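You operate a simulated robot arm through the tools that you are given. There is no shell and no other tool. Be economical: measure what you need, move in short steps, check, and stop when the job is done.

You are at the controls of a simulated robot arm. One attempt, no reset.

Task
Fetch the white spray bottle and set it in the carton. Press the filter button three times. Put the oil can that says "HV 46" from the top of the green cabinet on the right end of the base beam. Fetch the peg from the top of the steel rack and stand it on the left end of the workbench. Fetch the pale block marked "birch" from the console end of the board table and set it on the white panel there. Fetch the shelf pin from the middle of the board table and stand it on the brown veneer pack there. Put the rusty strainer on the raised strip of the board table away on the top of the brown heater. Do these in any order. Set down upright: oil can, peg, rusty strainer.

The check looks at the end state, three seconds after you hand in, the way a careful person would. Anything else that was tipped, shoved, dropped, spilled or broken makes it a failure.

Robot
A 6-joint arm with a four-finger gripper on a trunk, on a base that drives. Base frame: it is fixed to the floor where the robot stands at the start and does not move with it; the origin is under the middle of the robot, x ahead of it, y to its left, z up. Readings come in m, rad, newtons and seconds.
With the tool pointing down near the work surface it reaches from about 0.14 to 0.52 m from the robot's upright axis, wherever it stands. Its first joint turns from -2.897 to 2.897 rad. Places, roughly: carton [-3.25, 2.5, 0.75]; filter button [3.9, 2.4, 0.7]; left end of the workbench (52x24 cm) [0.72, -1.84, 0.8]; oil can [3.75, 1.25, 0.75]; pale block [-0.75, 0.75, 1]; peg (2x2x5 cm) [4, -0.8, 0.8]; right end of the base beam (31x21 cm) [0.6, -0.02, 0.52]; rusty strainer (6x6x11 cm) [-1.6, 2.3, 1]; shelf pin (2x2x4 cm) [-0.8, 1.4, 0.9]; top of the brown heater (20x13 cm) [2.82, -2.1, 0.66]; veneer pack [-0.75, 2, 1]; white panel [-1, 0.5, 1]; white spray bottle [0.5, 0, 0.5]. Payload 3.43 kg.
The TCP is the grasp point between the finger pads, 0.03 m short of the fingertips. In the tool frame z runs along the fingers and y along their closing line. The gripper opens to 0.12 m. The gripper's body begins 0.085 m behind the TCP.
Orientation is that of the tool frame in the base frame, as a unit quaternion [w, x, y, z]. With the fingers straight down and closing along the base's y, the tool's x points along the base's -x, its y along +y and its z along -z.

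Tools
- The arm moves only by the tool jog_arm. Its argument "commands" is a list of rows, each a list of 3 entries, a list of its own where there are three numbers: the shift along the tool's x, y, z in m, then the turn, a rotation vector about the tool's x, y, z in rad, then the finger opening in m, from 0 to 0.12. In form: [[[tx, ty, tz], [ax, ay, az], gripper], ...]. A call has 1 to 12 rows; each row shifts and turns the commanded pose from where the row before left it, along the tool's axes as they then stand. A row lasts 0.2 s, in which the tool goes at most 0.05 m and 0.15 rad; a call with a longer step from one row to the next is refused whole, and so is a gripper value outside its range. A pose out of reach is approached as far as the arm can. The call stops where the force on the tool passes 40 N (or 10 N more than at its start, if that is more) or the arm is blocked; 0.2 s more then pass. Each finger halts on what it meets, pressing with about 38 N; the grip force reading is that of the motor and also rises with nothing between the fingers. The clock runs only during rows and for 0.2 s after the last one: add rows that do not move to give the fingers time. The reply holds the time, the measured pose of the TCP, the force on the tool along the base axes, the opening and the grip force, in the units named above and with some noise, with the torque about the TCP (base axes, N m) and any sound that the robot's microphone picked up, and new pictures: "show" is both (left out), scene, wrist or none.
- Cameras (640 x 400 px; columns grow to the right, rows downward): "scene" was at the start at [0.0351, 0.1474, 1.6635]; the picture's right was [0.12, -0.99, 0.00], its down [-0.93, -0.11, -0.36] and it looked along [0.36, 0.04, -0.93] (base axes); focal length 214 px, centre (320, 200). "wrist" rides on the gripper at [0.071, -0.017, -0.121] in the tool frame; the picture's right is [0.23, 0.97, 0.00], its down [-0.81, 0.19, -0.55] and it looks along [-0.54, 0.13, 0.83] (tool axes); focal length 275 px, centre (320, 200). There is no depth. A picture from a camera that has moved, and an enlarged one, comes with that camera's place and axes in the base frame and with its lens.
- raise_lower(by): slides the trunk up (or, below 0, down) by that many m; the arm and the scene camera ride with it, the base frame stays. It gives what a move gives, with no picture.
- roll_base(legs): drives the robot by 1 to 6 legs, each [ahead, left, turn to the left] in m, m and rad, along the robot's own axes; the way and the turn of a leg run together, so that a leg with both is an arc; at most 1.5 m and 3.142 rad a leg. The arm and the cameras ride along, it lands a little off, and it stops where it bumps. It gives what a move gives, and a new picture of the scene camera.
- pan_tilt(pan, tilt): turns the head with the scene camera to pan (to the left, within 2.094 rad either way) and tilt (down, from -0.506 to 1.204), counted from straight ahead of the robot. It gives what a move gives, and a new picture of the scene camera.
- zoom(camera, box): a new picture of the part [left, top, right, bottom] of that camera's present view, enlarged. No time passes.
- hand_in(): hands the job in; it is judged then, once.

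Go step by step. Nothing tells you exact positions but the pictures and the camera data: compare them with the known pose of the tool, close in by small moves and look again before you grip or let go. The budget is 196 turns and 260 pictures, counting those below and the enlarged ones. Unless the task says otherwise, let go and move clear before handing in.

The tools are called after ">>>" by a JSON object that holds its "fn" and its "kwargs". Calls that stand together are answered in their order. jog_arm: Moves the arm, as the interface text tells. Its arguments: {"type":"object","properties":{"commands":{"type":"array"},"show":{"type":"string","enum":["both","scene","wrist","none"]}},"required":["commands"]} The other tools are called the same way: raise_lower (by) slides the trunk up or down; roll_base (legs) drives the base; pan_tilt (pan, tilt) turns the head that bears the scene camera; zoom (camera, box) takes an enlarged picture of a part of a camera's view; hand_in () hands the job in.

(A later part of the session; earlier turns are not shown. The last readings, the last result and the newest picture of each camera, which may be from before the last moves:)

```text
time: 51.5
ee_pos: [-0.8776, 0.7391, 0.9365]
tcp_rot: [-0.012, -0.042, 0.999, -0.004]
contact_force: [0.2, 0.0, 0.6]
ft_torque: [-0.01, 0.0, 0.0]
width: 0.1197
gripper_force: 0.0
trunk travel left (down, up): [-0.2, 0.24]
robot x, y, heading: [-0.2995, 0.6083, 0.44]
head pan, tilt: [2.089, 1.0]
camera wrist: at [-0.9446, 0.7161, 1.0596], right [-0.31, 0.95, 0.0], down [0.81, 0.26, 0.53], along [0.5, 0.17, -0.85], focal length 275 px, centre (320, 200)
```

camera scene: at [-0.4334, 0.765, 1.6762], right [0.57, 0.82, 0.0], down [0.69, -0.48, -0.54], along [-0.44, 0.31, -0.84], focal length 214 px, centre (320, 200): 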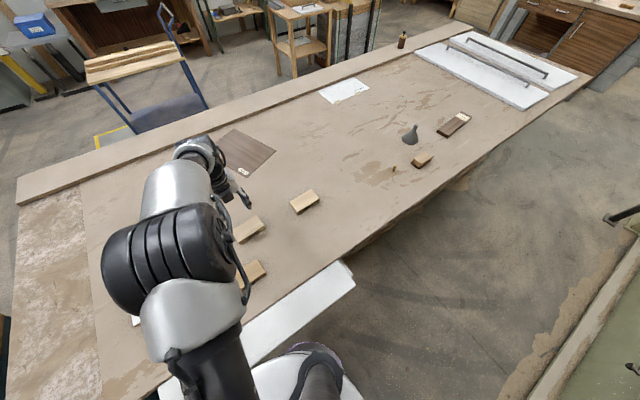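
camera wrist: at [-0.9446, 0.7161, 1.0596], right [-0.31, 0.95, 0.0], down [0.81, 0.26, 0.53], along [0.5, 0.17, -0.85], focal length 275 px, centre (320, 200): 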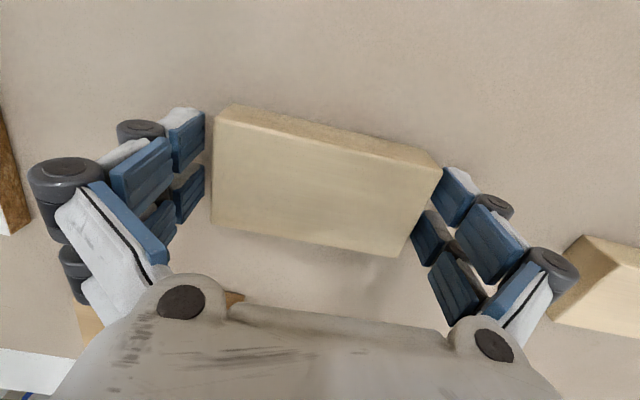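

Now the tips straddle the block cleanly. I'll close and lift slowly.

>>> {"fn": "jog_arm", "kwargs": {"commands": [[[0, 0, 0], [0, 0, 0], 0.08], [[0, 0, 0], [0, 0, 0], 0.08], [[0, 0, 0], [0, 0, 0], 0.08], [[0, 0, 0], [0, 0, 0], 0.08], [[0, 0, -0.01], [0, 0, 0], 0.08], [[0, 0, -0.02], [0, 0, 0], 0.08], [[0, 0, -0.03], [0, 0, 0], 0.08], [[0, 0, -0.03], [0, 0, 0], 0.08]], "show": "wrist"}}

```text
time: 53.3
ee_pos: [-0.8758, 0.7407, 1.0274]
tcp_rot: [-0.012, -0.042, 0.999, -0.004]
contact_force: [0.5, -0.4, -1.0]
ft_torque: [0.0, 0.02, 0.02]
width: 0.1097
gripper_force: 38.2
trunk travel left (down, up): [-0.2, 0.24]
robot x, y, heading: [-0.2988, 0.6058, 0.444]
head pan, tilt: [2.089, 1.0]
camera wrist: at [-0.9428, 0.7185, 1.1502], right [-0.31, 0.95, 0.0], down [0.8, 0.26, 0.53], along [0.51, 0.16, -0.85], focal length 275 px, centre (320, 200)
```

wrist: 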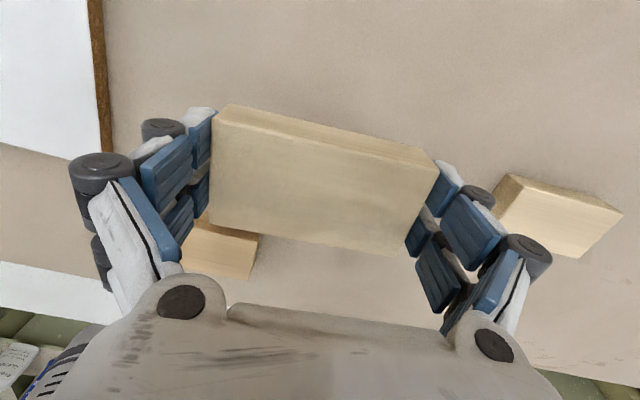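

The block is held; it's 0.11 m long. I'll raise it slightly and drive 0.30 m along -y so it comes over the white panel.

>>> {"fn": "jog_arm", "kwargs": {"commands": [[[0, 0, -0.03], [0, 0, 0], 0.08]], "show": "none"}}

>>> {"fn": "roll_base", "kwargs": {"legs": [[-0.129, -0.271, 0]]}}

>>> {"fn": "jog_arm", "kwargs": {"commands": [[[0, 0, 0], [0, 0, 0], 0.08]], "show": "wrist"}}

```text
time: 53.7
ee_pos: [-0.8754, 0.7407, 1.0593]
tcp_rot: [-0.013, -0.042, 0.999, -0.004]
contact_force: [-0.4, -0.3, -1.1]
ft_torque: [0.0, 0.04, 0.01]
width: 0.1093
gripper_force: 38.5
trunk travel left (down, up): [-0.2, 0.24]
robot x, y, heading: [-0.2972, 0.6079, 0.443]
head pan, tilt: [2.089, 1.0]
```

```text
time: 55.7
ee_pos: [-0.8758, 0.4409, 1.0589]
tcp_rot: [-0.012, -0.041, 0.999, -0.002]
contact_force: [0.7, -0.2, -1.0]
ft_torque: [0.04, -0.04, 0.03]
width: 0.1091
gripper_force: 38.2
trunk travel left (down, up): [-0.2, 0.24]
robot x, y, heading: [-0.3004, 0.3079, 0.44]
head pan, tilt: [2.089, 1.0]
camera scene: at [-0.4352, 0.4634, 1.6762], right [0.57, 0.82, 0.0], down [0.69, -0.48, -0.54], along [-0.44, 0.31, -0.84], focal length 214 px, centre (320, 200)
```

scene: 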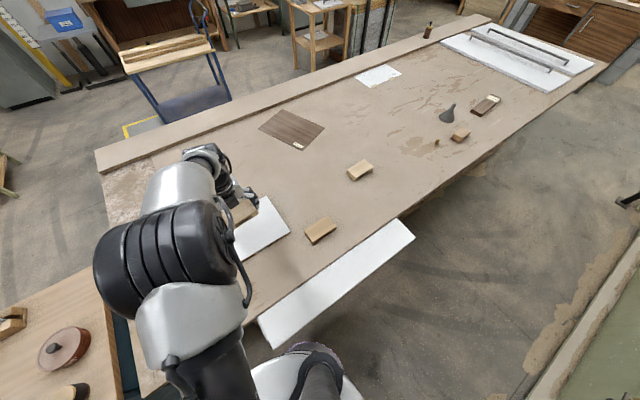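

```text
time: 56.1
ee_pos: [-0.8764, 0.4399, 1.0591]
tcp_rot: [-0.012, -0.041, 0.999, -0.003]
contact_force: [-0.2, -0.6, -0.8]
ft_torque: [0.06, 0.02, 0.03]
width: 0.1092
gripper_force: 38.1
trunk travel left (down, up): [-0.2, 0.24]
robot x, y, heading: [-0.3, 0.3041, 0.447]
head pan, tilt: [2.089, 1.0]
camera wrist: at [-0.9439, 0.4185, 1.1815], right [-0.31, 0.95, 0.0], down [0.81, 0.26, 0.53], along [0.51, 0.16, -0.85], focal length 275 px, centre (320, 200)
```

wrist: 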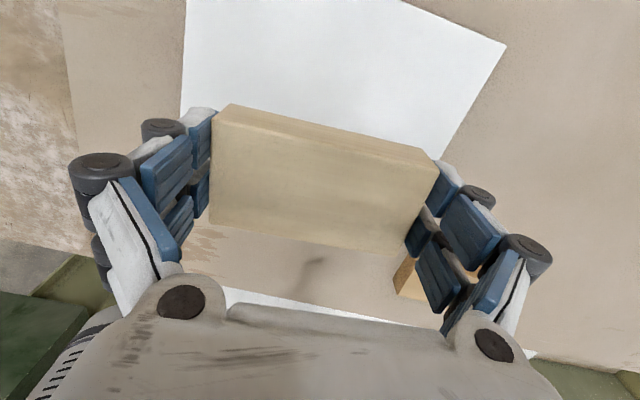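

The panel spans x -0.98..-0.78, y 0.31..0.57, and the block is centred over it. Lowering to near contact.

>>> {"fn": "jog_arm", "kwargs": {"commands": [[[0.004, 0.002, 0.04], [0, 0, 0], 0.08], [[0, 0, 0.04], [0, 0, 0], 0.08], [[0, 0, 0.015], [0, 0, 0], 0.08], [[0, 0, 0.005], [0, 0, 0], 0.08]], "show": "wrist"}}

```text
time: 57.1
ee_pos: [-0.8823, 0.442, 0.9579]
tcp_rot: [-0.012, -0.041, 0.999, -0.004]
contact_force: [-0.1, 0.1, -2.0]
ft_torque: [0.0, 0.01, -0.02]
width: 0.1094
gripper_force: 38.4
trunk travel left (down, up): [-0.2, 0.24]
robot x, y, heading: [-0.2987, 0.3025, 0.441]
head pan, tilt: [2.089, 1.0]
camera wrist: at [-0.9504, 0.4194, 1.0817], right [-0.31, 0.95, 0.0], down [0.81, 0.26, 0.53], along [0.51, 0.16, -0.85], focal length 275 px, centre (320, 200)
```

wrist: 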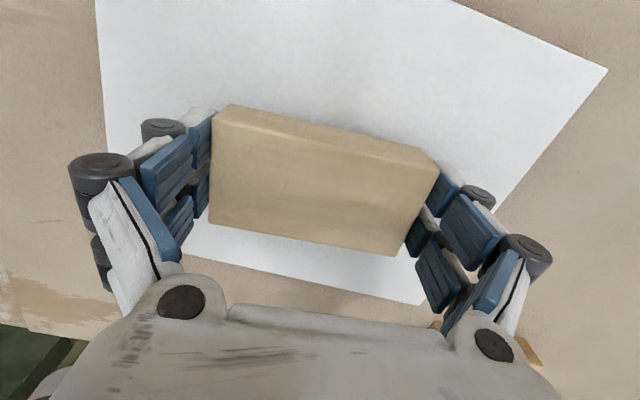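

>>> {"fn": "jog_arm", "kwargs": {"commands": [[[0, 0, 0.004], [0, 0, 0], 0.08], [[0, 0, 0.003], [0, 0, 0], 0.08], [[0, 0, 0], [0, 0, 0], 0.08]], "show": "none"}}

```text
time: 57.9
ee_pos: [-0.8832, 0.4419, 0.9531]
tcp_rot: [-0.013, -0.04, 0.999, -0.003]
contact_force: [0.7, 1.3, 6.1]
ft_torque: [0.0, -0.26, 0.01]
width: 0.1094
gripper_force: 38.4
trunk travel left (down, up): [-0.2, 0.24]
robot x, y, heading: [-0.3027, 0.3083, 0.441]
head pan, tilt: [2.089, 1.0]
```

Contact felt. I'll open and rise clear.

>>> {"fn": "jog_arm", "kwargs": {"commands": [[[0, 0, 0.001], [0, 0, 0], 0.12], [[0, 0, 0], [0, 0, 0], 0.12], [[0, 0, 0], [0, 0, 0], 0.12], [[0, 0, -0.02], [0, 0, 0], 0.12], [[0, 0, -0.04], [0, 0, 0], 0.12], [[0, 0, -0.05], [0, 0, 0], 0.12], [[0, 0, -0.05], [0, 0, 0], 0.12]]}}

```text
time: 59.5
ee_pos: [-0.88, 0.4424, 1.1128]
tcp_rot: [-0.013, -0.04, 0.999, -0.004]
contact_force: [0.7, -0.7, 0.6]
ft_torque: [0.01, 0.03, 0.02]
width: 0.1202
gripper_force: 0.1
trunk travel left (down, up): [-0.2, 0.24]
robot x, y, heading: [-0.2996, 0.305, 0.441]
head pan, tilt: [2.089, 1.0]
camera scene: at [-0.4342, 0.4642, 1.6762], right [0.57, 0.82, 0.0], down [0.69, -0.48, -0.54], along [-0.44, 0.31, -0.84], focal length 214 px, centre (320, 200)
camera wrist: at [-0.9472, 0.421, 1.235], right [-0.31, 0.95, 0.0], down [0.81, 0.26, 0.53], along [0.51, 0.16, -0.85], focal length 275 px, centre (320, 200)
```

scene: 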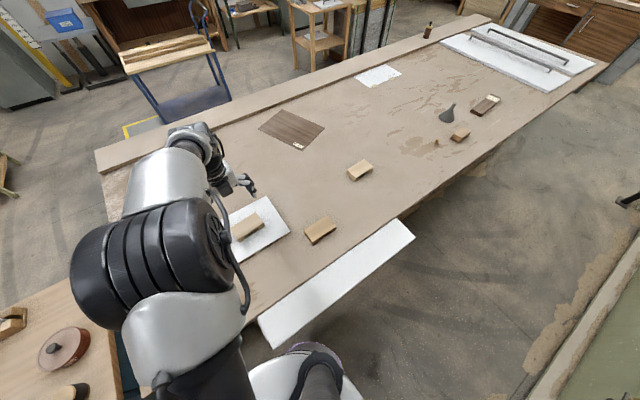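
wrist: 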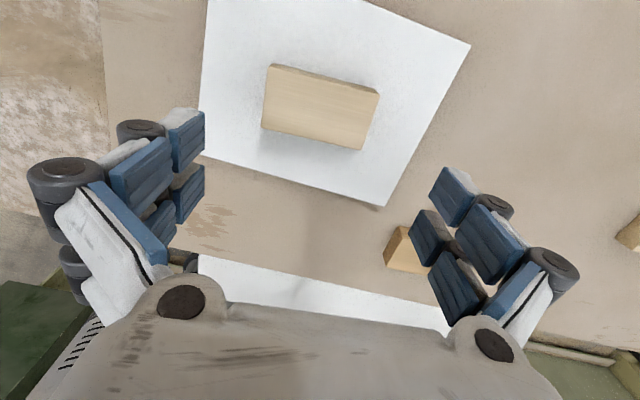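

Birch block is on the panel. Next the shelf pin: I'll drive about 0.95 m along +y.

>>> {"fn": "roll_base", "kwargs": {"legs": [[0.4055, 0.859, 0]]}}

>>> {"fn": "jog_arm", "kwargs": {"commands": [[[0, 0, 0], [0, 0, 0], 0.12]], "show": "wrist"}}

```text
time: 64.5
ee_pos: [-0.8841, 1.3962, 1.1124]
tcp_rot: [-0.012, -0.043, 0.999, -0.004]
contact_force: [0.0, 0.0, 0.2]
ft_torque: [0.01, -0.03, 0.01]
width: 0.12
gripper_force: 0.1
trunk travel left (down, up): [-0.2, 0.24]
robot x, y, heading: [-0.3017, 1.2609, 0.445]
head pan, tilt: [2.089, 1.0]
camera scene: at [-0.4389, 1.418, 1.6761], right [0.57, 0.82, 0.0], down [0.69, -0.48, -0.54], along [-0.44, 0.31, -0.84], focal length 214 px, centre (320, 200)
```

scene: 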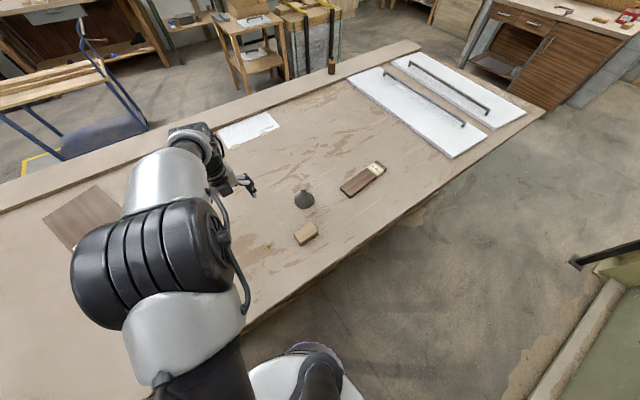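

```text
time: 64.9
ee_pos: [-0.8855, 1.3951, 1.1115]
tcp_rot: [-0.012, -0.042, 0.999, -0.003]
contact_force: [0.2, 1.4, 0.3]
ft_torque: [0.01, 0.0, -0.01]
width: 0.12
gripper_force: 0.0
trunk travel left (down, up): [-0.2, 0.24]
robot x, y, heading: [-0.3042, 1.257, 0.444]
head pan, tilt: [2.089, 1.0]
camera wrist: at [-0.9518, 1.3731, 1.2344], right [-0.31, 0.95, 0.0], down [0.81, 0.26, 0.53], along [0.5, 0.16, -0.85], focal length 275 px, centre (320, 200)
```

wrist: 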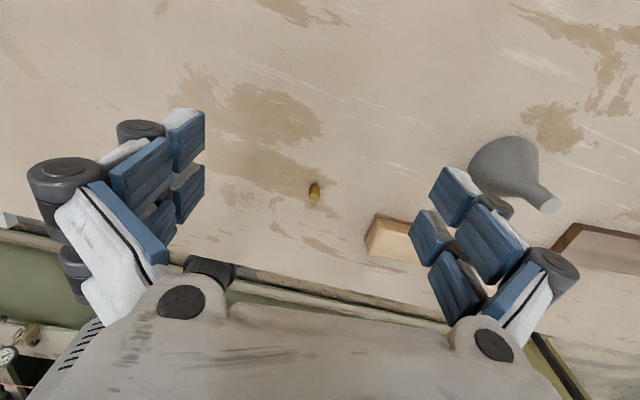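

The pin is between the fingers at about (-0.775, 1.42). I'll enlarge to see its shape.

>>> {"fn": "zoom", "kwargs": {"camera": "wrist", "box": [280, 170, 360, 220]}}

>>> {"fn": "zoom", "kwargs": {"camera": "scene", "box": [290, 140, 418, 220]}}

```text
8.00 times, centred on (320, 195) of wrist
camera zoom: at [-0.9518, 1.3731, 1.2344], right [-0.31, 0.95, 0.0], down [0.81, 0.26, 0.53], along [0.5, 0.16, -0.85], focal length 2202 px, centre (320, 240)
```

zoom: 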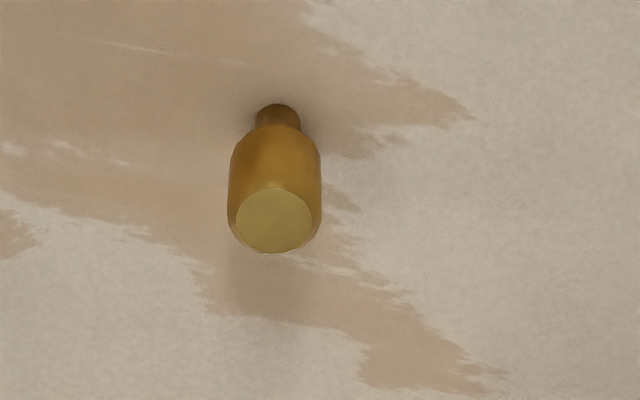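

```text
5.00 times, centred on (354, 180) of scene
camera zoom: at [-0.4389, 1.4177, 1.6761], right [0.57, 0.82, 0.0], down [0.69, -0.48, -0.54], along [-0.44, 0.31, -0.84], focal length 1072 px, centre (150, 300)
```

zoom: 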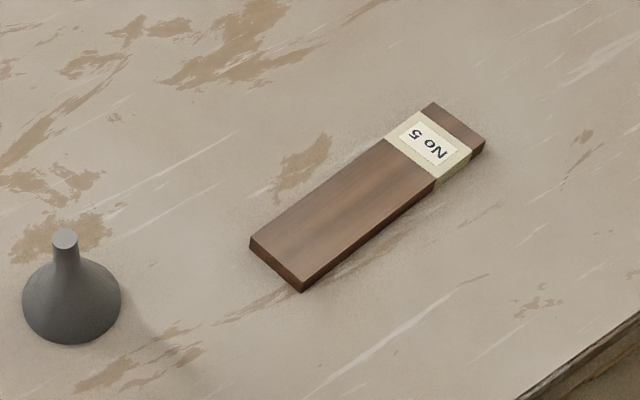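

The pin stands thick end up at (-0.778, 1.421), z 0.90–0.94. I'll move above it with the fingers partly closed.

>>> {"fn": "jog_arm", "kwargs": {"commands": [[[-0.035, 0.006, 0], [0, -0.024, 0], 0.07], [[-0.037, 0.006, 0], [0, 0, 0], 0.07], [[-0.037, 0.006, 0.02], [0, 0, 0], 0.07], [[0, 0, 0.045], [0, 0, 0], 0.07], [[0, 0, 0.045], [0, 0, 0], 0.07], [[0, 0, 0], [0, 0, 0], 0.07]], "show": "wrist"}}

```text
time: 66.3
ee_pos: [-0.7792, 1.4216, 1.0024]
tcp_rot: [-0.001, -0.042, 0.999, -0.004]
contact_force: [-0.1, -0.1, -0.2]
ft_torque: [0.0, -0.01, 0.0]
width: 0.0696
gripper_force: 0.2
trunk travel left (down, up): [-0.2, 0.24]
robot x, y, heading: [-0.3036, 1.2605, 0.442]
head pan, tilt: [2.089, 1.0]
camera wrist: at [-0.8496, 1.3992, 1.1229], right [-0.31, 0.95, -0.01], down [0.79, 0.26, 0.55], along [0.52, 0.17, -0.83], focal length 275 px, centre (320, 200)
```

wrist: 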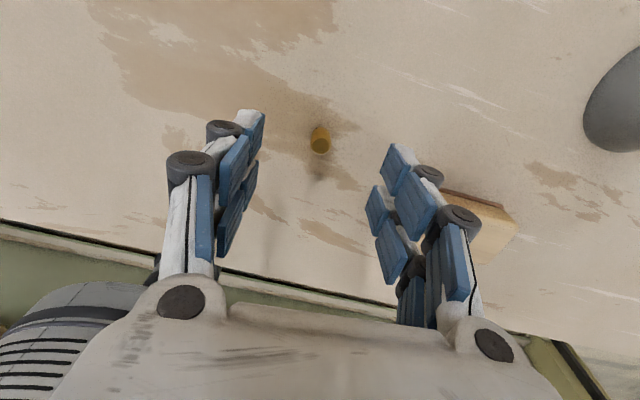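

Perfectly centred. Descend and close.

>>> {"fn": "jog_arm", "kwargs": {"commands": [[[0, 0, 0.03], [0, 0, 0], 0.07], [[0, 0, 0.025], [0, 0, 0], 0.07], [[0, 0, 0.008], [0, 0, 0], 0.07], [[0, 0, 0], [0, 0, 0], 0.04], [[0, 0, 0], [0, 0, 0], 0.005], [[0, 0, 0], [0, 0, 0], 0.005], [[0, 0, 0], [0, 0, 0], 0.005], [[0, 0, 0], [0, 0, 0], 0.005]], "show": "wrist"}}

```text
time: 68.1
ee_pos: [-0.7784, 1.4204, 0.9376]
tcp_rot: [-0.002, -0.042, 0.999, -0.003]
contact_force: [-2.4, 10.4, 21.7]
ft_torque: [0.55, -0.32, 0.16]
width: 0.0095
gripper_force: 20.3
trunk travel left (down, up): [-0.2, 0.24]
robot x, y, heading: [-0.3037, 1.2593, 0.444]
head pan, tilt: [2.089, 1.0]
camera wrist: at [-0.8482, 1.3985, 1.0595], right [-0.31, 0.95, -0.01], down [0.79, 0.26, 0.55], along [0.52, 0.17, -0.84], focal length 275 px, centre (320, 200)
```

wrist: 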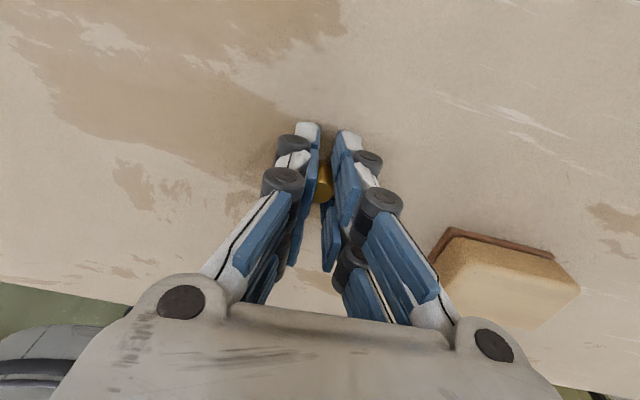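

It has closed on the pin, pressing lightly on the table. I'll lift a little and look.

>>> {"fn": "jog_arm", "kwargs": {"commands": [[[0, 0, -0.004], [0, 0, 0], 0.005], [[0, 0, -0.004], [0, 0, 0], 0.005], [[0, 0, 0], [0, 0, 0], 0.005]], "show": "wrist"}}

>>> {"fn": "zoom", "kwargs": {"camera": "wrist", "box": [240, 110, 400, 210]}}

```text
time: 68.9
ee_pos: [-0.777, 1.4202, 0.9462]
tcp_rot: [0.0, -0.041, 0.999, -0.003]
contact_force: [-0.4, -0.6, 0.2]
ft_torque: [0.0, 0.0, -0.02]
width: 0.0081
gripper_force: 38.7
trunk travel left (down, up): [-0.2, 0.24]
robot x, y, heading: [-0.3054, 1.2575, 0.443]
head pan, tilt: [2.089, 1.0]
camera wrist: at [-0.848, 1.3981, 1.0664], right [-0.31, 0.95, -0.01], down [0.79, 0.26, 0.55], along [0.53, 0.17, -0.83], focal length 275 px, centre (320, 200)
```

wrist: 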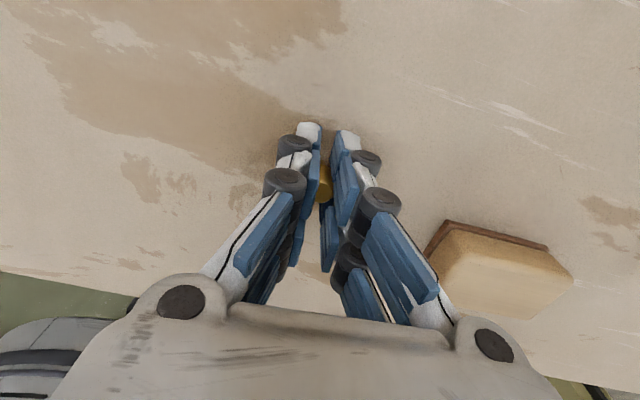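

```text
4.00 times, centred on (320, 160) of wrist
camera zoom: at [-0.848, 1.3981, 1.0664], right [-0.31, 0.95, -0.01], down [0.79, 0.26, 0.55], along [0.53, 0.17, -0.83], focal length 1101 px, centre (320, 360)
```

zoom: 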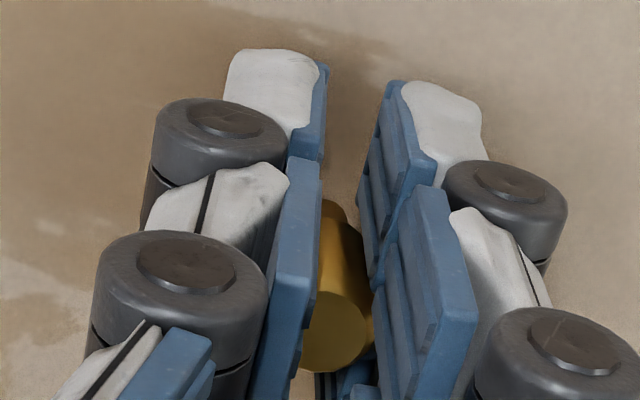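

Pin gripped (38 N). I'll lift high enough to clear the funnel and drive so the pin comes over the veneer pack at about (-0.811, 1.87).

>>> {"fn": "jog_arm", "kwargs": {"commands": [[[0, 0, -0.02], [0, 0, 0], 0.005], [[0, 0, -0.04], [0, 0, 0], 0.005], [[0, 0, -0.05], [0, 0, 0], 0.005], [[0, 0, -0.05], [0, 0, 0], 0.005], [[0, 0, -0.02], [0, 0, 0], 0.005]], "show": "wrist"}}

>>> {"fn": "roll_base", "kwargs": {"legs": [[0.162, 0.4215, 0]]}}

>>> {"fn": "jog_arm", "kwargs": {"commands": [[[0, 0, 0], [0, 0, 0], 0.005]], "show": "wrist"}}

```text
time: 70.1
ee_pos: [-0.7773, 1.4232, 1.1267]
tcp_rot: [0.0, -0.042, 0.999, -0.004]
contact_force: [0.4, -0.3, -0.3]
ft_torque: [-0.03, -0.02, 0.02]
width: 0.008
gripper_force: 38.1
trunk travel left (down, up): [-0.2, 0.24]
robot x, y, heading: [-0.3034, 1.2582, 0.442]
head pan, tilt: [2.089, 1.0]
camera wrist: at [-0.8481, 1.4011, 1.2473], right [-0.31, 0.95, -0.01], down [0.79, 0.26, 0.55], along [0.53, 0.17, -0.83], focal length 275 px, centre (320, 200)
```

wrist: 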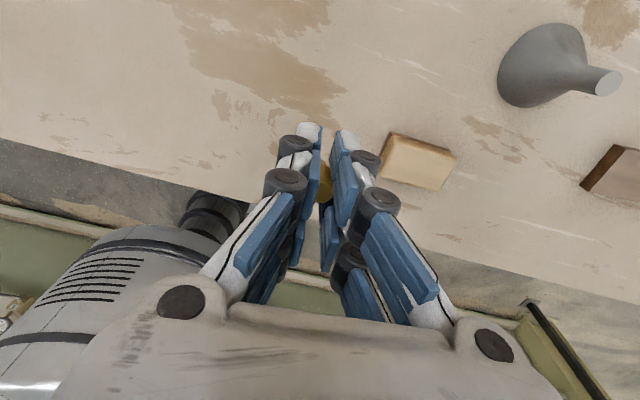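

```text
time: 72.8
ee_pos: [-0.8074, 1.8614, 1.1247]
tcp_rot: [0.0, -0.042, 0.999, -0.004]
contact_force: [0.0, 0.1, 1.1]
ft_torque: [-0.02, -0.02, 0.01]
width: 0.0073
gripper_force: 37.9
trunk travel left (down, up): [-0.2, 0.24]
robot x, y, heading: [-0.3335, 1.7005, 0.439]
head pan, tilt: [2.089, 1.0]
camera scene: at [-0.4688, 1.8566, 1.676], right [0.57, 0.82, 0.0], down [0.69, -0.48, -0.54], along [-0.44, 0.31, -0.84], focal length 214 px, centre (320, 200)
```

scene: 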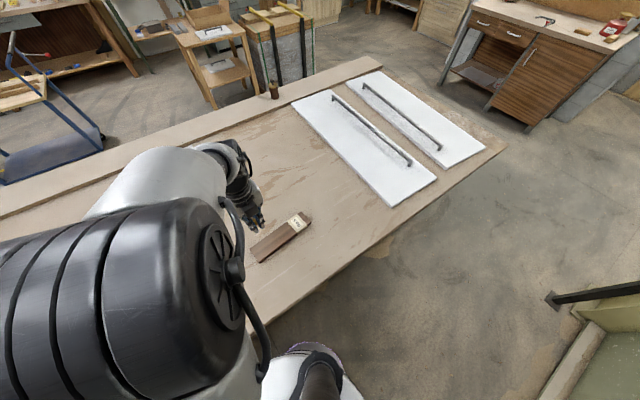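

```text
time: 73.2
ee_pos: [-0.808, 1.8615, 1.1263]
tcp_rot: [-0.001, -0.041, 0.999, -0.004]
contact_force: [-0.6, -0.1, -0.4]
ft_torque: [-0.04, 0.02, -0.02]
width: 0.0075
gripper_force: 38.3
trunk travel left (down, up): [-0.2, 0.24]
robot x, y, heading: [-0.3335, 1.7008, 0.442]
head pan, tilt: [2.089, 1.0]
camera wrist: at [-0.8782, 1.8399, 1.2468], right [-0.31, 0.95, -0.01], down [0.79, 0.26, 0.55], along [0.53, 0.17, -0.83], focal length 275 px, centre (320, 200)
```

wrist: 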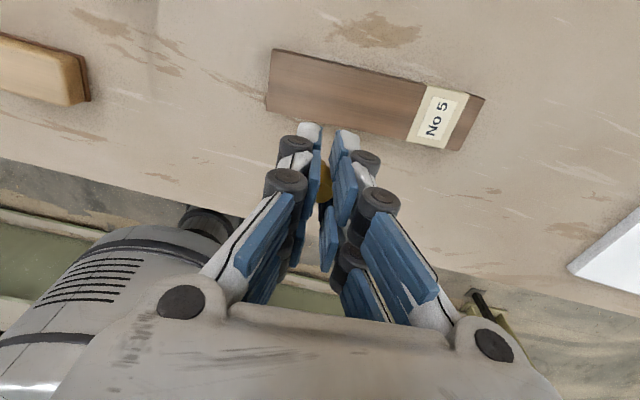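

Pack's bare centre is at about (-0.816, 1.88). I'll align and lower close.

>>> {"fn": "jog_arm", "kwargs": {"commands": [[[0.007, 0.019, 0.03], [0, 0, 0], 0.005], [[0, 0, 0.05], [0, 0, 0], 0.005], [[0, 0, 0.05], [0, 0, 0], 0.005], [[0, 0, 0.015], [0, 0, 0], 0.005], [[0, 0, 0], [0, 0, 0], 0.005]], "show": "wrist"}}

>>> {"fn": "zoom", "kwargs": {"camera": "wrist", "box": [200, 80, 440, 230]}}

```text
time: 74.4
ee_pos: [-0.8184, 1.8788, 0.9822]
tcp_rot: [-0.001, -0.041, 0.999, -0.003]
contact_force: [0.2, 0.0, 0.3]
ft_torque: [-0.04, -0.04, -0.01]
width: 0.0074
gripper_force: 38.2
trunk travel left (down, up): [-0.2, 0.24]
robot x, y, heading: [-0.3298, 1.6956, 0.442]
head pan, tilt: [2.089, 1.0]
camera wrist: at [-0.8878, 1.8574, 1.1016], right [-0.31, 0.95, -0.01], down [0.79, 0.26, 0.55], along [0.53, 0.17, -0.83], focal length 275 px, centre (320, 200)
```

wrist: 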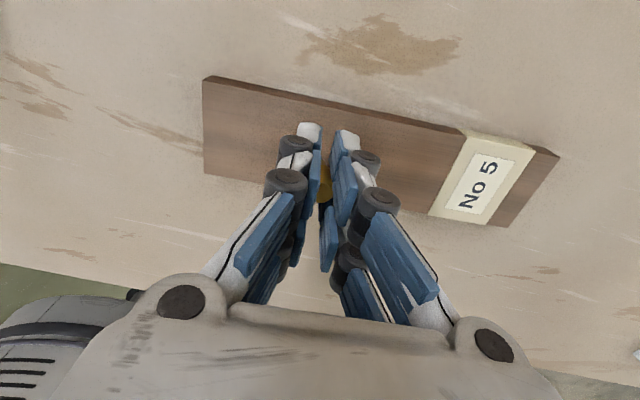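

```text
2.67 times, centred on (320, 155) of wrist
camera zoom: at [-0.8878, 1.8574, 1.1016], right [-0.31, 0.95, -0.01], down [0.79, 0.26, 0.55], along [0.53, 0.17, -0.83], focal length 734 px, centre (320, 320)
```

zoom: 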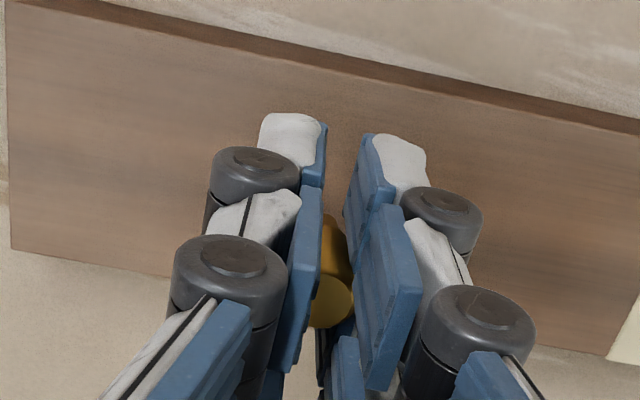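

Nearly centred (pin 5 mm too far out). I'll correct and lower in small steps.

>>> {"fn": "jog_arm", "kwargs": {"commands": [[[-0.005, 0, 0.008], [0, 0, 0], 0.005], [[0, 0, 0.006], [0, 0, 0], 0.005], [[0, 0, 0.005], [0, 0, 0], 0.005], [[0, 0, 0], [0, 0, 0], 0.005]], "show": "wrist"}}

```text
time: 75.4
ee_pos: [-0.8117, 1.8795, 0.9606]
tcp_rot: [0.0, -0.041, 0.999, -0.004]
contact_force: [0.5, 0.5, 0.1]
ft_torque: [-0.02, -0.01, 0.04]
width: 0.0075
gripper_force: 38.1
trunk travel left (down, up): [-0.2, 0.24]
robot x, y, heading: [-0.3338, 1.698, 0.439]
head pan, tilt: [2.089, 1.0]
camera wrist: at [-0.8819, 1.857, 1.0824], right [-0.31, 0.95, -0.01], down [0.79, 0.26, 0.55], along [0.53, 0.17, -0.83], focal length 275 px, centre (320, 200)
```

wrist: 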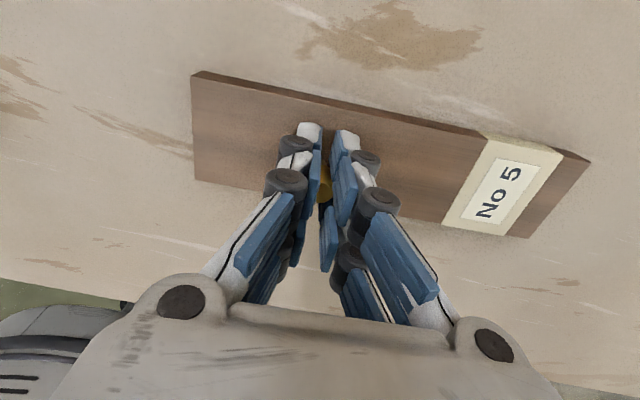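

>>> {"fn": "jog_arm", "kwargs": {"commands": [[[0, 0, 0.003], [0, 0, 0], 0.005], [[0, 0, 0.003], [0, 0, 0], 0.005], [[0, 0, 0], [0, 0, 0], 0.005]], "show": "none"}}

```text
time: 76.2
ee_pos: [-0.8118, 1.8806, 0.9561]
tcp_rot: [-0.001, -0.041, 0.999, -0.003]
contact_force: [-0.1, -0.5, 5.2]
ft_torque: [0.02, -0.04, -0.01]
width: 0.0074
gripper_force: 38.2
trunk travel left (down, up): [-0.2, 0.24]
robot x, y, heading: [-0.3343, 1.6944, 0.442]
head pan, tilt: [2.089, 1.0]
```

Touching down at 5 N. I'll open slowly and rise.

>>> {"fn": "jog_arm", "kwargs": {"commands": [[[0, 0, 0], [0, 0, 0], 0.01], [[0, 0, 0], [0, 0, 0], 0.02], [[0, 0, 0], [0, 0, 0], 0.04], [[0, 0, 0], [0, 0, 0], 0.05]], "show": "wrist"}}

```text
time: 77.2
ee_pos: [-0.8112, 1.8801, 0.955]
tcp_rot: [0.0, -0.041, 0.999, -0.004]
contact_force: [-0.1, -0.7, 5.7]
ft_torque: [-0.01, -0.04, -0.01]
width: 0.0517
gripper_force: 0.1
trunk travel left (down, up): [-0.2, 0.24]
robot x, y, heading: [-0.3357, 1.7006, 0.443]
head pan, tilt: [2.089, 1.0]
camera wrist: at [-0.8817, 1.8571, 1.0763], right [-0.31, 0.95, -0.01], down [0.79, 0.26, 0.55], along [0.53, 0.17, -0.83], focal length 275 px, centre (320, 200)
```

wrist: 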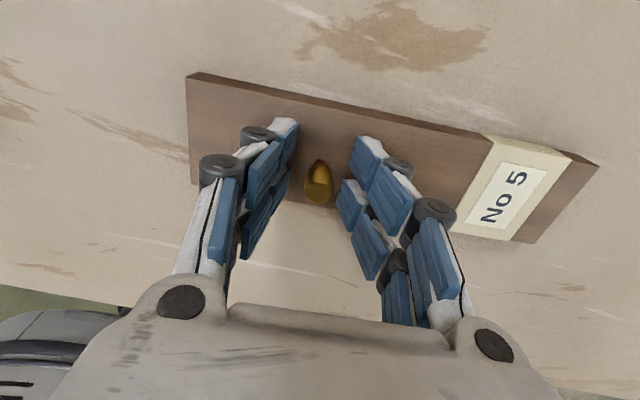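

>>> {"fn": "jog_arm", "kwargs": {"commands": [[[0, 0, -0.02], [0, 0, 0], 0.06], [[0, 0, -0.03], [0, 0, 0], 0.08], [[0, 0, -0.05], [0, 0, 0], 0.1], [[0, 0, -0.05], [0, 0, 0], 0.1], [[0, 0, -0.02], [0, 0, 0], 0.1]], "show": "wrist"}}

>>> {"fn": "zoom", "kwargs": {"camera": "wrist", "box": [240, 50, 400, 150]}}

```text
time: 78.4
ee_pos: [-0.8117, 1.8818, 1.1256]
tcp_rot: [0.0, -0.041, 0.999, -0.003]
contact_force: [-0.3, 0.1, 0.1]
ft_torque: [-0.01, -0.01, 0.01]
width: 0.1001
gripper_force: 0.0
trunk travel left (down, up): [-0.2, 0.24]
robot x, y, heading: [-0.3337, 1.6987, 0.44]
head pan, tilt: [2.089, 1.0]
camera wrist: at [-0.882, 1.8597, 1.2476], right [-0.31, 0.95, -0.01], down [0.79, 0.26, 0.55], along [0.53, 0.17, -0.83], focal length 275 px, centre (320, 200)
```

wrist: 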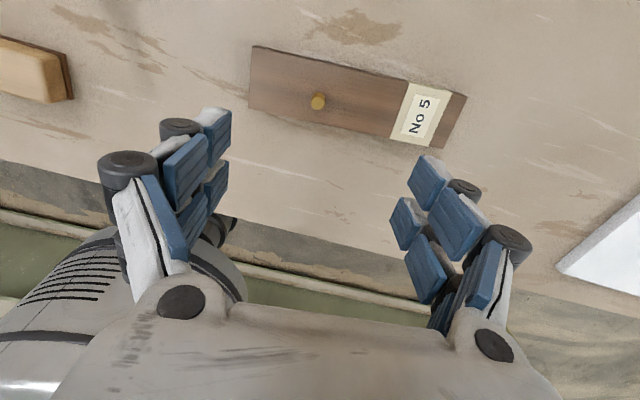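

```text
4.00 times, centred on (320, 100) of wrist
camera zoom: at [-0.882, 1.8597, 1.2476], right [-0.31, 0.95, -0.01], down [0.79, 0.26, 0.55], along [0.53, 0.17, -0.83], focal length 1101 px, centre (320, 600)
```

zoom: 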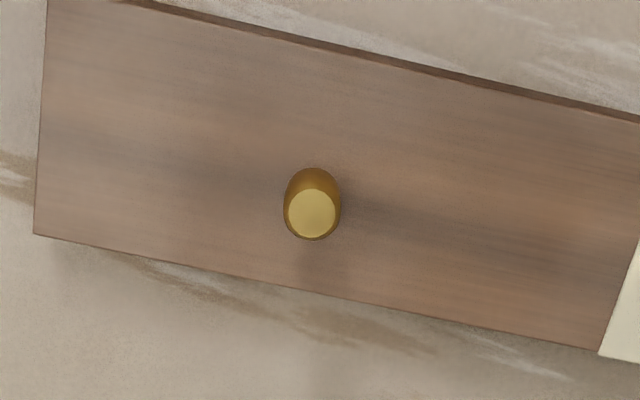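

The pin stands on the pack. Next is the spray bottle: I'll back out into the aisle, drive to the press's right end, and turn so the arm points at it.

>>> {"fn": "roll_base", "kwargs": {"legs": [[0.298, -0.141, 0], [-0.6, -1.266, 0], [0, 0, -2.774]]}}

>>> {"fn": "pan_tilt", "kwargs": {"pan": 1.9, "tilt": 0.9}}

```text
time: 91.9
ee_pos: [0.4242, 0.5942, 1.1216]
tcp_rot: [-0.006, 0.852, 0.523, -0.014]
contact_force: [-21.8, 0.5, -3.8]
ft_torque: [-0.03, -0.79, -0.17]
width: 0.0887
gripper_force: 0.0
trunk travel left (down, up): [-0.2, 0.24]
robot x, y, heading: [0.0328, 0.2799, -1.691]
head pan, tilt: [2.089, 1.0]
stopped in leg 3: the force on the tool passed its limit at 57 N (the readings are from after the stop); the commanded pose is now the measured one
camera scene: at [0.2316, 0.3155, 1.6766], right [0.39, -0.92, 0.0], down [-0.77, -0.33, -0.54], along [0.5, 0.21, -0.84], focal length 214 px, centre (320, 200)
```

scene: 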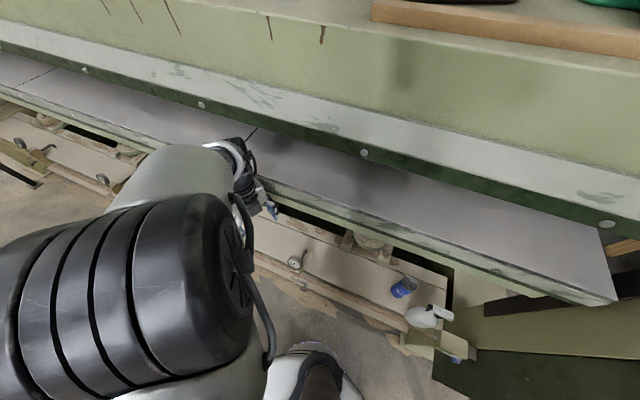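

```text
time: 92.6
ee_pos: [0.4275, 0.5943, 1.124]
tcp_rot: [-0.005, 0.853, 0.521, -0.013]
contact_force: [-29.5, 0.1, -7.8]
ft_torque: [0.05, -0.93, -0.29]
width: 0.0845
gripper_force: 0.0
trunk travel left (down, up): [-0.2, 0.24]
robot x, y, heading: [0.031, 0.2842, -1.688]
head pan, tilt: [1.901, 0.901]
camera scene: at [0.2407, 0.3041, 1.6839], right [0.21, -0.98, 0.0], down [-0.76, -0.17, -0.62], along [0.61, 0.13, -0.78], focal length 214 px, centre (320, 200)
```

scene: 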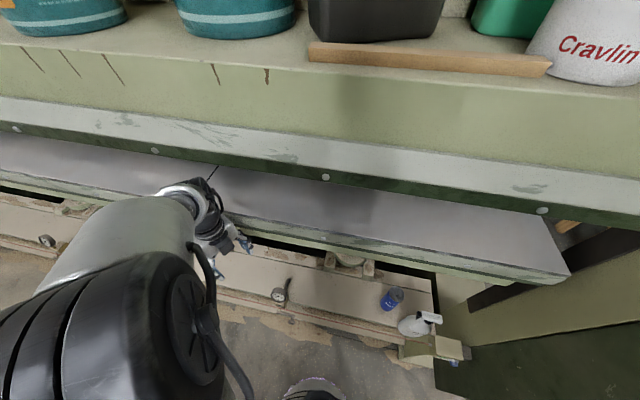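

The tool touched the front of the press platen. I'll back off straight away.

>>> {"fn": "roll_base", "kwargs": {"legs": [[0, -0.16, 0]]}}

>>> {"fn": "zoom", "kwargs": {"camera": "scene", "box": [340, 240, 500, 340]}}

```text
time: 94.0
ee_pos: [0.2725, 0.613, 1.1229]
tcp_rot: [-0.006, 0.853, 0.521, -0.012]
contact_force: [0.1, -0.2, 0.9]
ft_torque: [0.01, -0.03, 0.03]
width: 0.0998
gripper_force: 0.1
trunk travel left (down, up): [-0.2, 0.24]
robot x, y, heading: [-0.1277, 0.3028, -1.692]
head pan, tilt: [1.901, 0.901]
camera scene: at [0.0862, 0.3226, 1.6836], right [0.21, -0.98, 0.0], down [-0.77, -0.16, -0.62], along [0.61, 0.13, -0.78], focal length 214 px, centre (320, 200)
```

scene: 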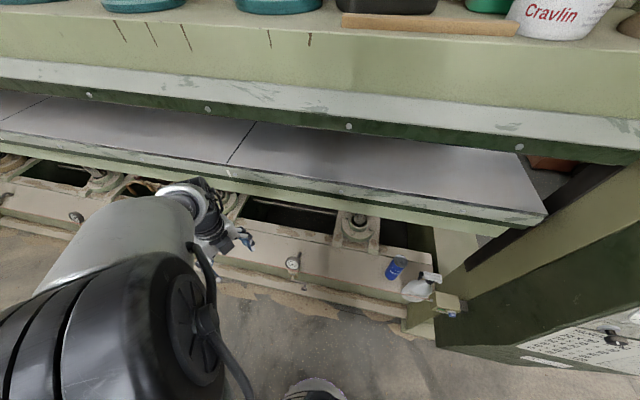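

```text
4.00 times, centred on (420, 290) of scene
camera zoom: at [0.0862, 0.3226, 1.6836], right [0.21, -0.98, 0.0], down [-0.77, -0.16, -0.62], along [0.61, 0.13, -0.78], focal length 858 px, centre (-80, -160)
```

zoom: 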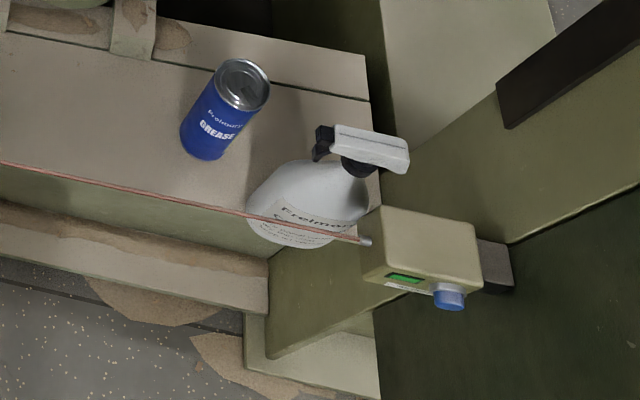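

Triangulating: the trigger head is at about (0.474, -0.055, 0.805), 0.086 m long along y; the trip cord runs at x≈0.39, z≈0.775; the platen front is x≈0.49 above z≈1.1. I'll turn and shift so the arm faces the bottle, keeping clear of the platen.

>>> {"fn": "roll_base", "kwargs": {"legs": [[0, 0, -0.642], [0.26, 0.249, 0]]}}

>>> {"fn": "jog_arm", "kwargs": {"commands": [[[0, 0, 0], [0, 0, 0], 0.12], [[0, 0, 0], [0, 0, 0], 0.12]], "show": "wrist"}}

```text
time: 98.1
ee_pos: [0.3778, -0.0522, 1.1233]
tcp_rot: [-0.011, 0.974, 0.225, -0.009]
contact_force: [0.4, -0.9, 0.0]
ft_torque: [0.03, 0.01, 0.0]
width: 0.0999
gripper_force: 0.1
trunk travel left (down, up): [-0.2, 0.24]
robot x, y, heading: [-0.1307, -0.0586, -2.337]
head pan, tilt: [1.901, 0.901]
camera scene: at [0.0537, -0.1725, 1.6833], right [-0.42, -0.91, 0.0], down [-0.71, 0.33, -0.62], along [0.56, -0.26, -0.78], focal length 214 px, centre (320, 200)
```

scene: 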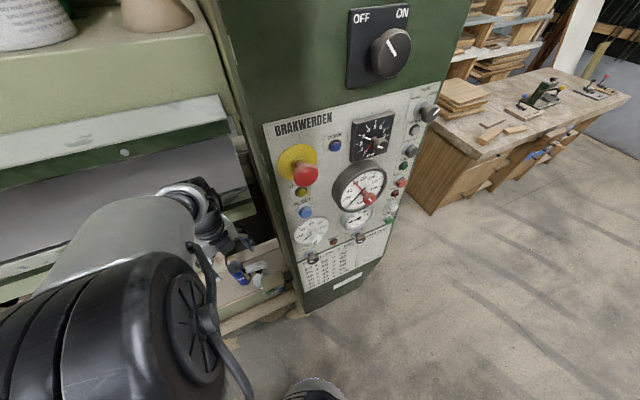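

```text
time: 98.7
ee_pos: [0.3784, -0.0501, 1.1226]
tcp_rot: [-0.009, 0.974, 0.225, -0.008]
contact_force: [-0.3, 0.2, -0.7]
ft_torque: [0.0, -0.01, -0.03]
width: 0.12
gripper_force: 0.1
trunk travel left (down, up): [-0.2, 0.24]
robot x, y, heading: [-0.1316, -0.0566, -2.33]
head pan, tilt: [1.901, 0.901]
camera wrist: at [0.4365, -0.0074, 1.2435], right [0.63, -0.77, -0.03], down [-0.63, -0.54, 0.56], along [-0.45, -0.34, -0.83], focal length 275 px, centre (320, 200)
```

wrist: 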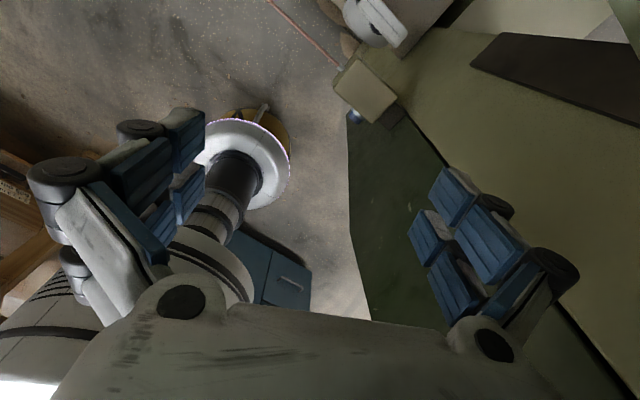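

The press upright is close on the right but clear. I'll align the closing line with y and tilt the tool 30° so it points forward and down.

>>> {"fn": "jog_arm", "kwargs": {"commands": [[[0, 0, 0], [0, 0, 0.1135], 0.12], [[0, 0, 0], [0, 0, 0.1135], 0.12], [[0, 0, 0], [0, 0, 0.1135], 0.12], [[0, 0, 0], [0, 0, 0.1135], 0.12], [[0, 0, 0], [0, 0.131, 0], 0.12], [[0, 0, 0], [0, 0.131, 0], 0.12], [[0, 0, 0], [0, 0.131, 0], 0.12], [[0, 0, 0], [0, 0.131, 0], 0.12]]}}

```text
time: 100.7
ee_pos: [0.3488, -0.0776, 1.0617]
tcp_rot: [-0.041, 0.982, 0.02, 0.183]
contact_force: [0.0, -1.0, -0.1]
ft_torque: [0.03, 0.01, 0.0]
width: 0.12
gripper_force: 0.0
out of reach, approached as far as the arm can: row 3, 4
trunk travel left (down, up): [-0.2, 0.24]
robot x, y, heading: [-0.1295, -0.0581, -2.333]
head pan, tilt: [1.901, 0.901]
stopped in row 8: the arm was blocked; the commanded pose is now the measured one
camera scene: at [0.0271, -0.2016, 1.6834], right [-0.83, -0.55, 0.0], down [-0.43, 0.65, -0.62], along [0.34, -0.52, -0.78], focal length 214 px, centre (320, 200)
camera wrist: at [0.3706, -0.0717, 1.2], right [0.27, -0.96, 0.01], down [-0.94, -0.26, 0.21], along [-0.2, -0.07, -0.98], focal length 275 px, centre (320, 200)
```

scene: 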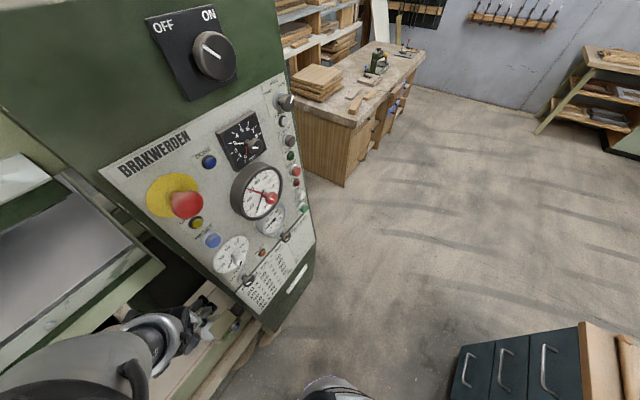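
wrist: 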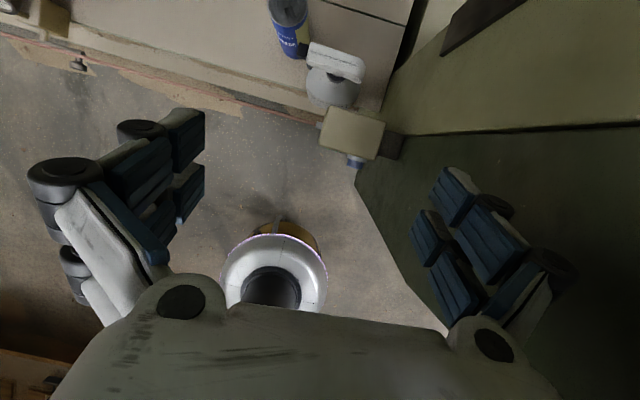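

The arm's elbow nudged the head again, so I'll pan the head forward out of its way and rely on the wrist camera.

>>> {"fn": "pan_tilt", "kwargs": {"pan": 0.3, "tilt": 0.6}}

>>> {"fn": "jog_arm", "kwargs": {"commands": [[[0, 0, 0], [0, 0, 0], 0.12], [[0.02, 0, 0], [0, 0.08, 0], 0.12], [[0.02, 0, 0], [0, 0.08, 0], 0.12]], "show": "wrist"}}

```text
time: 102.4
ee_pos: [0.3489, -0.0826, 1.061]
tcp_rot: [-0.041, 0.982, 0.017, 0.184]
contact_force: [-0.3, -0.6, 0.6]
ft_torque: [0.12, -0.03, 0.04]
width: 0.1202
gripper_force: 0.0
trunk travel left (down, up): [-0.2, 0.24]
robot x, y, heading: [-0.131, -0.0587, -2.334]
head pan, tilt: [0.3, 0.6]
camera scene: at [-0.0552, -0.2183, 1.7081], right [-0.89, 0.46, 0.0], down [0.26, 0.5, -0.83], along [-0.38, -0.73, -0.56], focal length 214 px, centre (320, 200)
```

scene: 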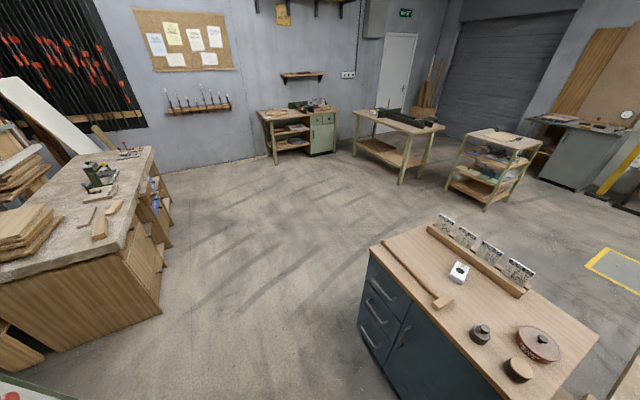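

```text
time: 103.2
ee_pos: [0.3881, -0.0831, 1.0798]
tcp_rot: [-0.042, 0.963, 0.014, 0.265]
contact_force: [0.5, -0.4, 0.3]
ft_torque: [0.04, 0.0, 0.0]
width: 0.1201
gripper_force: 0.1
trunk travel left (down, up): [-0.2, 0.24]
robot x, y, heading: [-0.1336, -0.0572, -2.334]
head pan, tilt: [0.3, 0.6]
camera wrist: at [0.386, -0.0773, 1.2207], right [0.25, -0.97, 0.05], down [-0.97, -0.24, 0.05], along [-0.03, -0.06, -1.0], focal length 275 px, centre (320, 200)
```

wrist: 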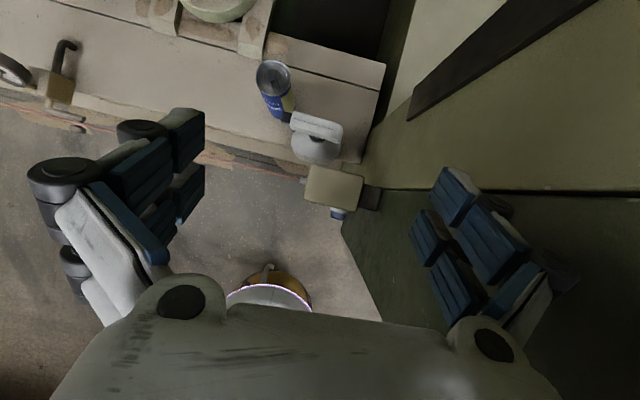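

Excellent: wrist view looks straight down on the trigger head: centre about (0.476, -0.073), spanning y -0.034..-0.111. I'll level the roll and descend part-way.

>>> {"fn": "jog_arm", "kwargs": {"commands": [[[0, 0, 0], [-0.085, 0, 0], 0.12], [[-0.009, -0.0025, 0.041], [0, 0, 0], 0.12], [[-0.009, -0.0025, 0.041], [0, 0, 0], 0.12], [[-0.009, -0.0025, 0.041], [0, 0, 0], 0.12], [[-0.009, -0.0025, 0.041], [0, 0, 0], 0.12]], "show": "wrist"}}

```text
time: 104.4
ee_pos: [0.4565, -0.1012, 0.9292]
tcp_rot: [-0.006, 0.965, 0.002, 0.26]
contact_force: [-0.2, -0.8, 0.0]
ft_torque: [-0.03, 0.03, 0.0]
width: 0.1196
gripper_force: 0.0
out of reach, approached as far as the arm can: row 2, 3, 4, 5
trunk travel left (down, up): [-0.2, 0.24]
robot x, y, heading: [-0.1313, -0.0587, -2.329]
head pan, tilt: [0.3, 0.6]
camera wrist: at [0.4561, -0.0871, 1.07], right [0.21, -0.97, 0.1], down [-0.98, -0.2, 0.07], along [-0.04, -0.12, -0.99], focal length 275 px, centre (320, 200)
```

wrist: 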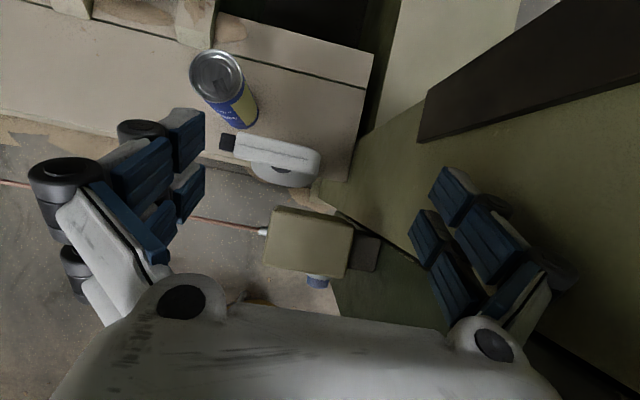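

The reach is at its limit here, so I'll retract a little, bring the base 8 cm closer and lower the trunk.

>>> {"fn": "jog_arm", "kwargs": {"commands": [[[-0.006, 0, -0.042], [0, 0, 0], 0.12], [[-0.006, 0, -0.042], [0, 0, 0], 0.12], [[-0.006, 0, -0.042], [0, 0, 0], 0.12]], "show": "none"}}

>>> {"fn": "roll_base", "kwargs": {"legs": [[-0.075, 0.039, 0]]}}

>>> {"fn": "raise_lower", "kwargs": {"by": -0.12}}

>>> {"fn": "jog_arm", "kwargs": {"commands": [[[0, 0, 0], [0, 0, 0], 0.12]], "show": "wrist"}}

```text
time: 105.2
ee_pos: [0.3799, -0.1113, 1.0324]
tcp_rot: [-0.004, 0.965, 0.002, 0.262]
contact_force: [-1.1, 0.8, -0.2]
ft_torque: [0.01, -0.02, -0.02]
width: 0.1202
gripper_force: 0.0
out of reach, approached as far as the arm can: row 1
trunk travel left (down, up): [-0.2, 0.24]
robot x, y, heading: [-0.1319, -0.0559, -2.336]
head pan, tilt: [0.3, 0.6]
```

```text
time: 106.2
ee_pos: [0.4608, -0.0846, 1.0315]
tcp_rot: [-0.003, 0.965, 0.001, 0.262]
contact_force: [0.4, 0.1, -0.1]
ft_torque: [0.02, 0.02, -0.02]
width: 0.1202
gripper_force: 0.1
trunk travel left (down, up): [-0.2, 0.24]
robot x, y, heading: [-0.0489, -0.0331, -2.337]
head pan, tilt: [0.3, 0.6]
camera scene: at [0.0263, -0.1917, 1.7081], right [-0.89, 0.45, 0.0], down [0.25, 0.51, -0.83], along [-0.37, -0.74, -0.56], focal length 214 px, centre (320, 200)
```

scene: 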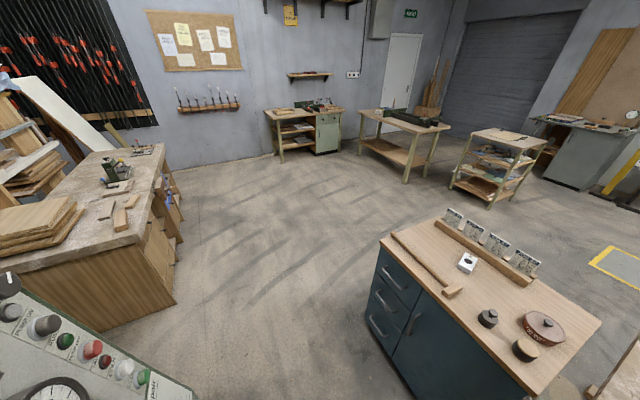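

```text
time: 107.7
ee_pos: [0.46, -0.0855, 0.9128]
tcp_rot: [-0.003, 0.965, 0.001, 0.262]
contact_force: [-0.1, 0.1, 0.2]
ft_torque: [-0.03, -0.03, -0.01]
width: 0.1201
gripper_force: 0.0
trunk travel left (down, up): [-0.08, 0.36]
robot x, y, heading: [-0.05, -0.0314, -2.329]
head pan, tilt: [0.3, 0.6]
```

```text
time: 108.1
ee_pos: [0.4602, -0.0841, 0.912]
tcp_rot: [-0.003, 0.965, 0.002, 0.263]
contact_force: [-0.5, -0.2, -0.6]
ft_torque: [0.0, 0.01, -0.01]
width: 0.1201
gripper_force: 0.0
trunk travel left (down, up): [-0.08, 0.36]
robot x, y, heading: [-0.0493, -0.0286, -2.333]
head pan, tilt: [0.3, 0.6]
camera wrist: at [0.4597, -0.0691, 1.0524], right [0.2, -0.97, 0.11], down [-0.98, -0.2, 0.07], along [-0.04, -0.12, -0.99], focal length 275 px, centre (320, 200)
```

wrist: 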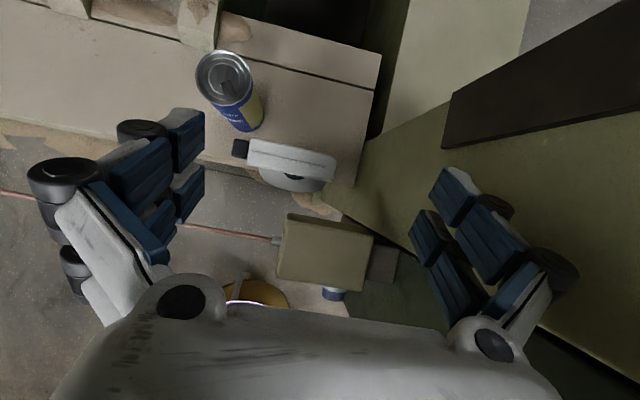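

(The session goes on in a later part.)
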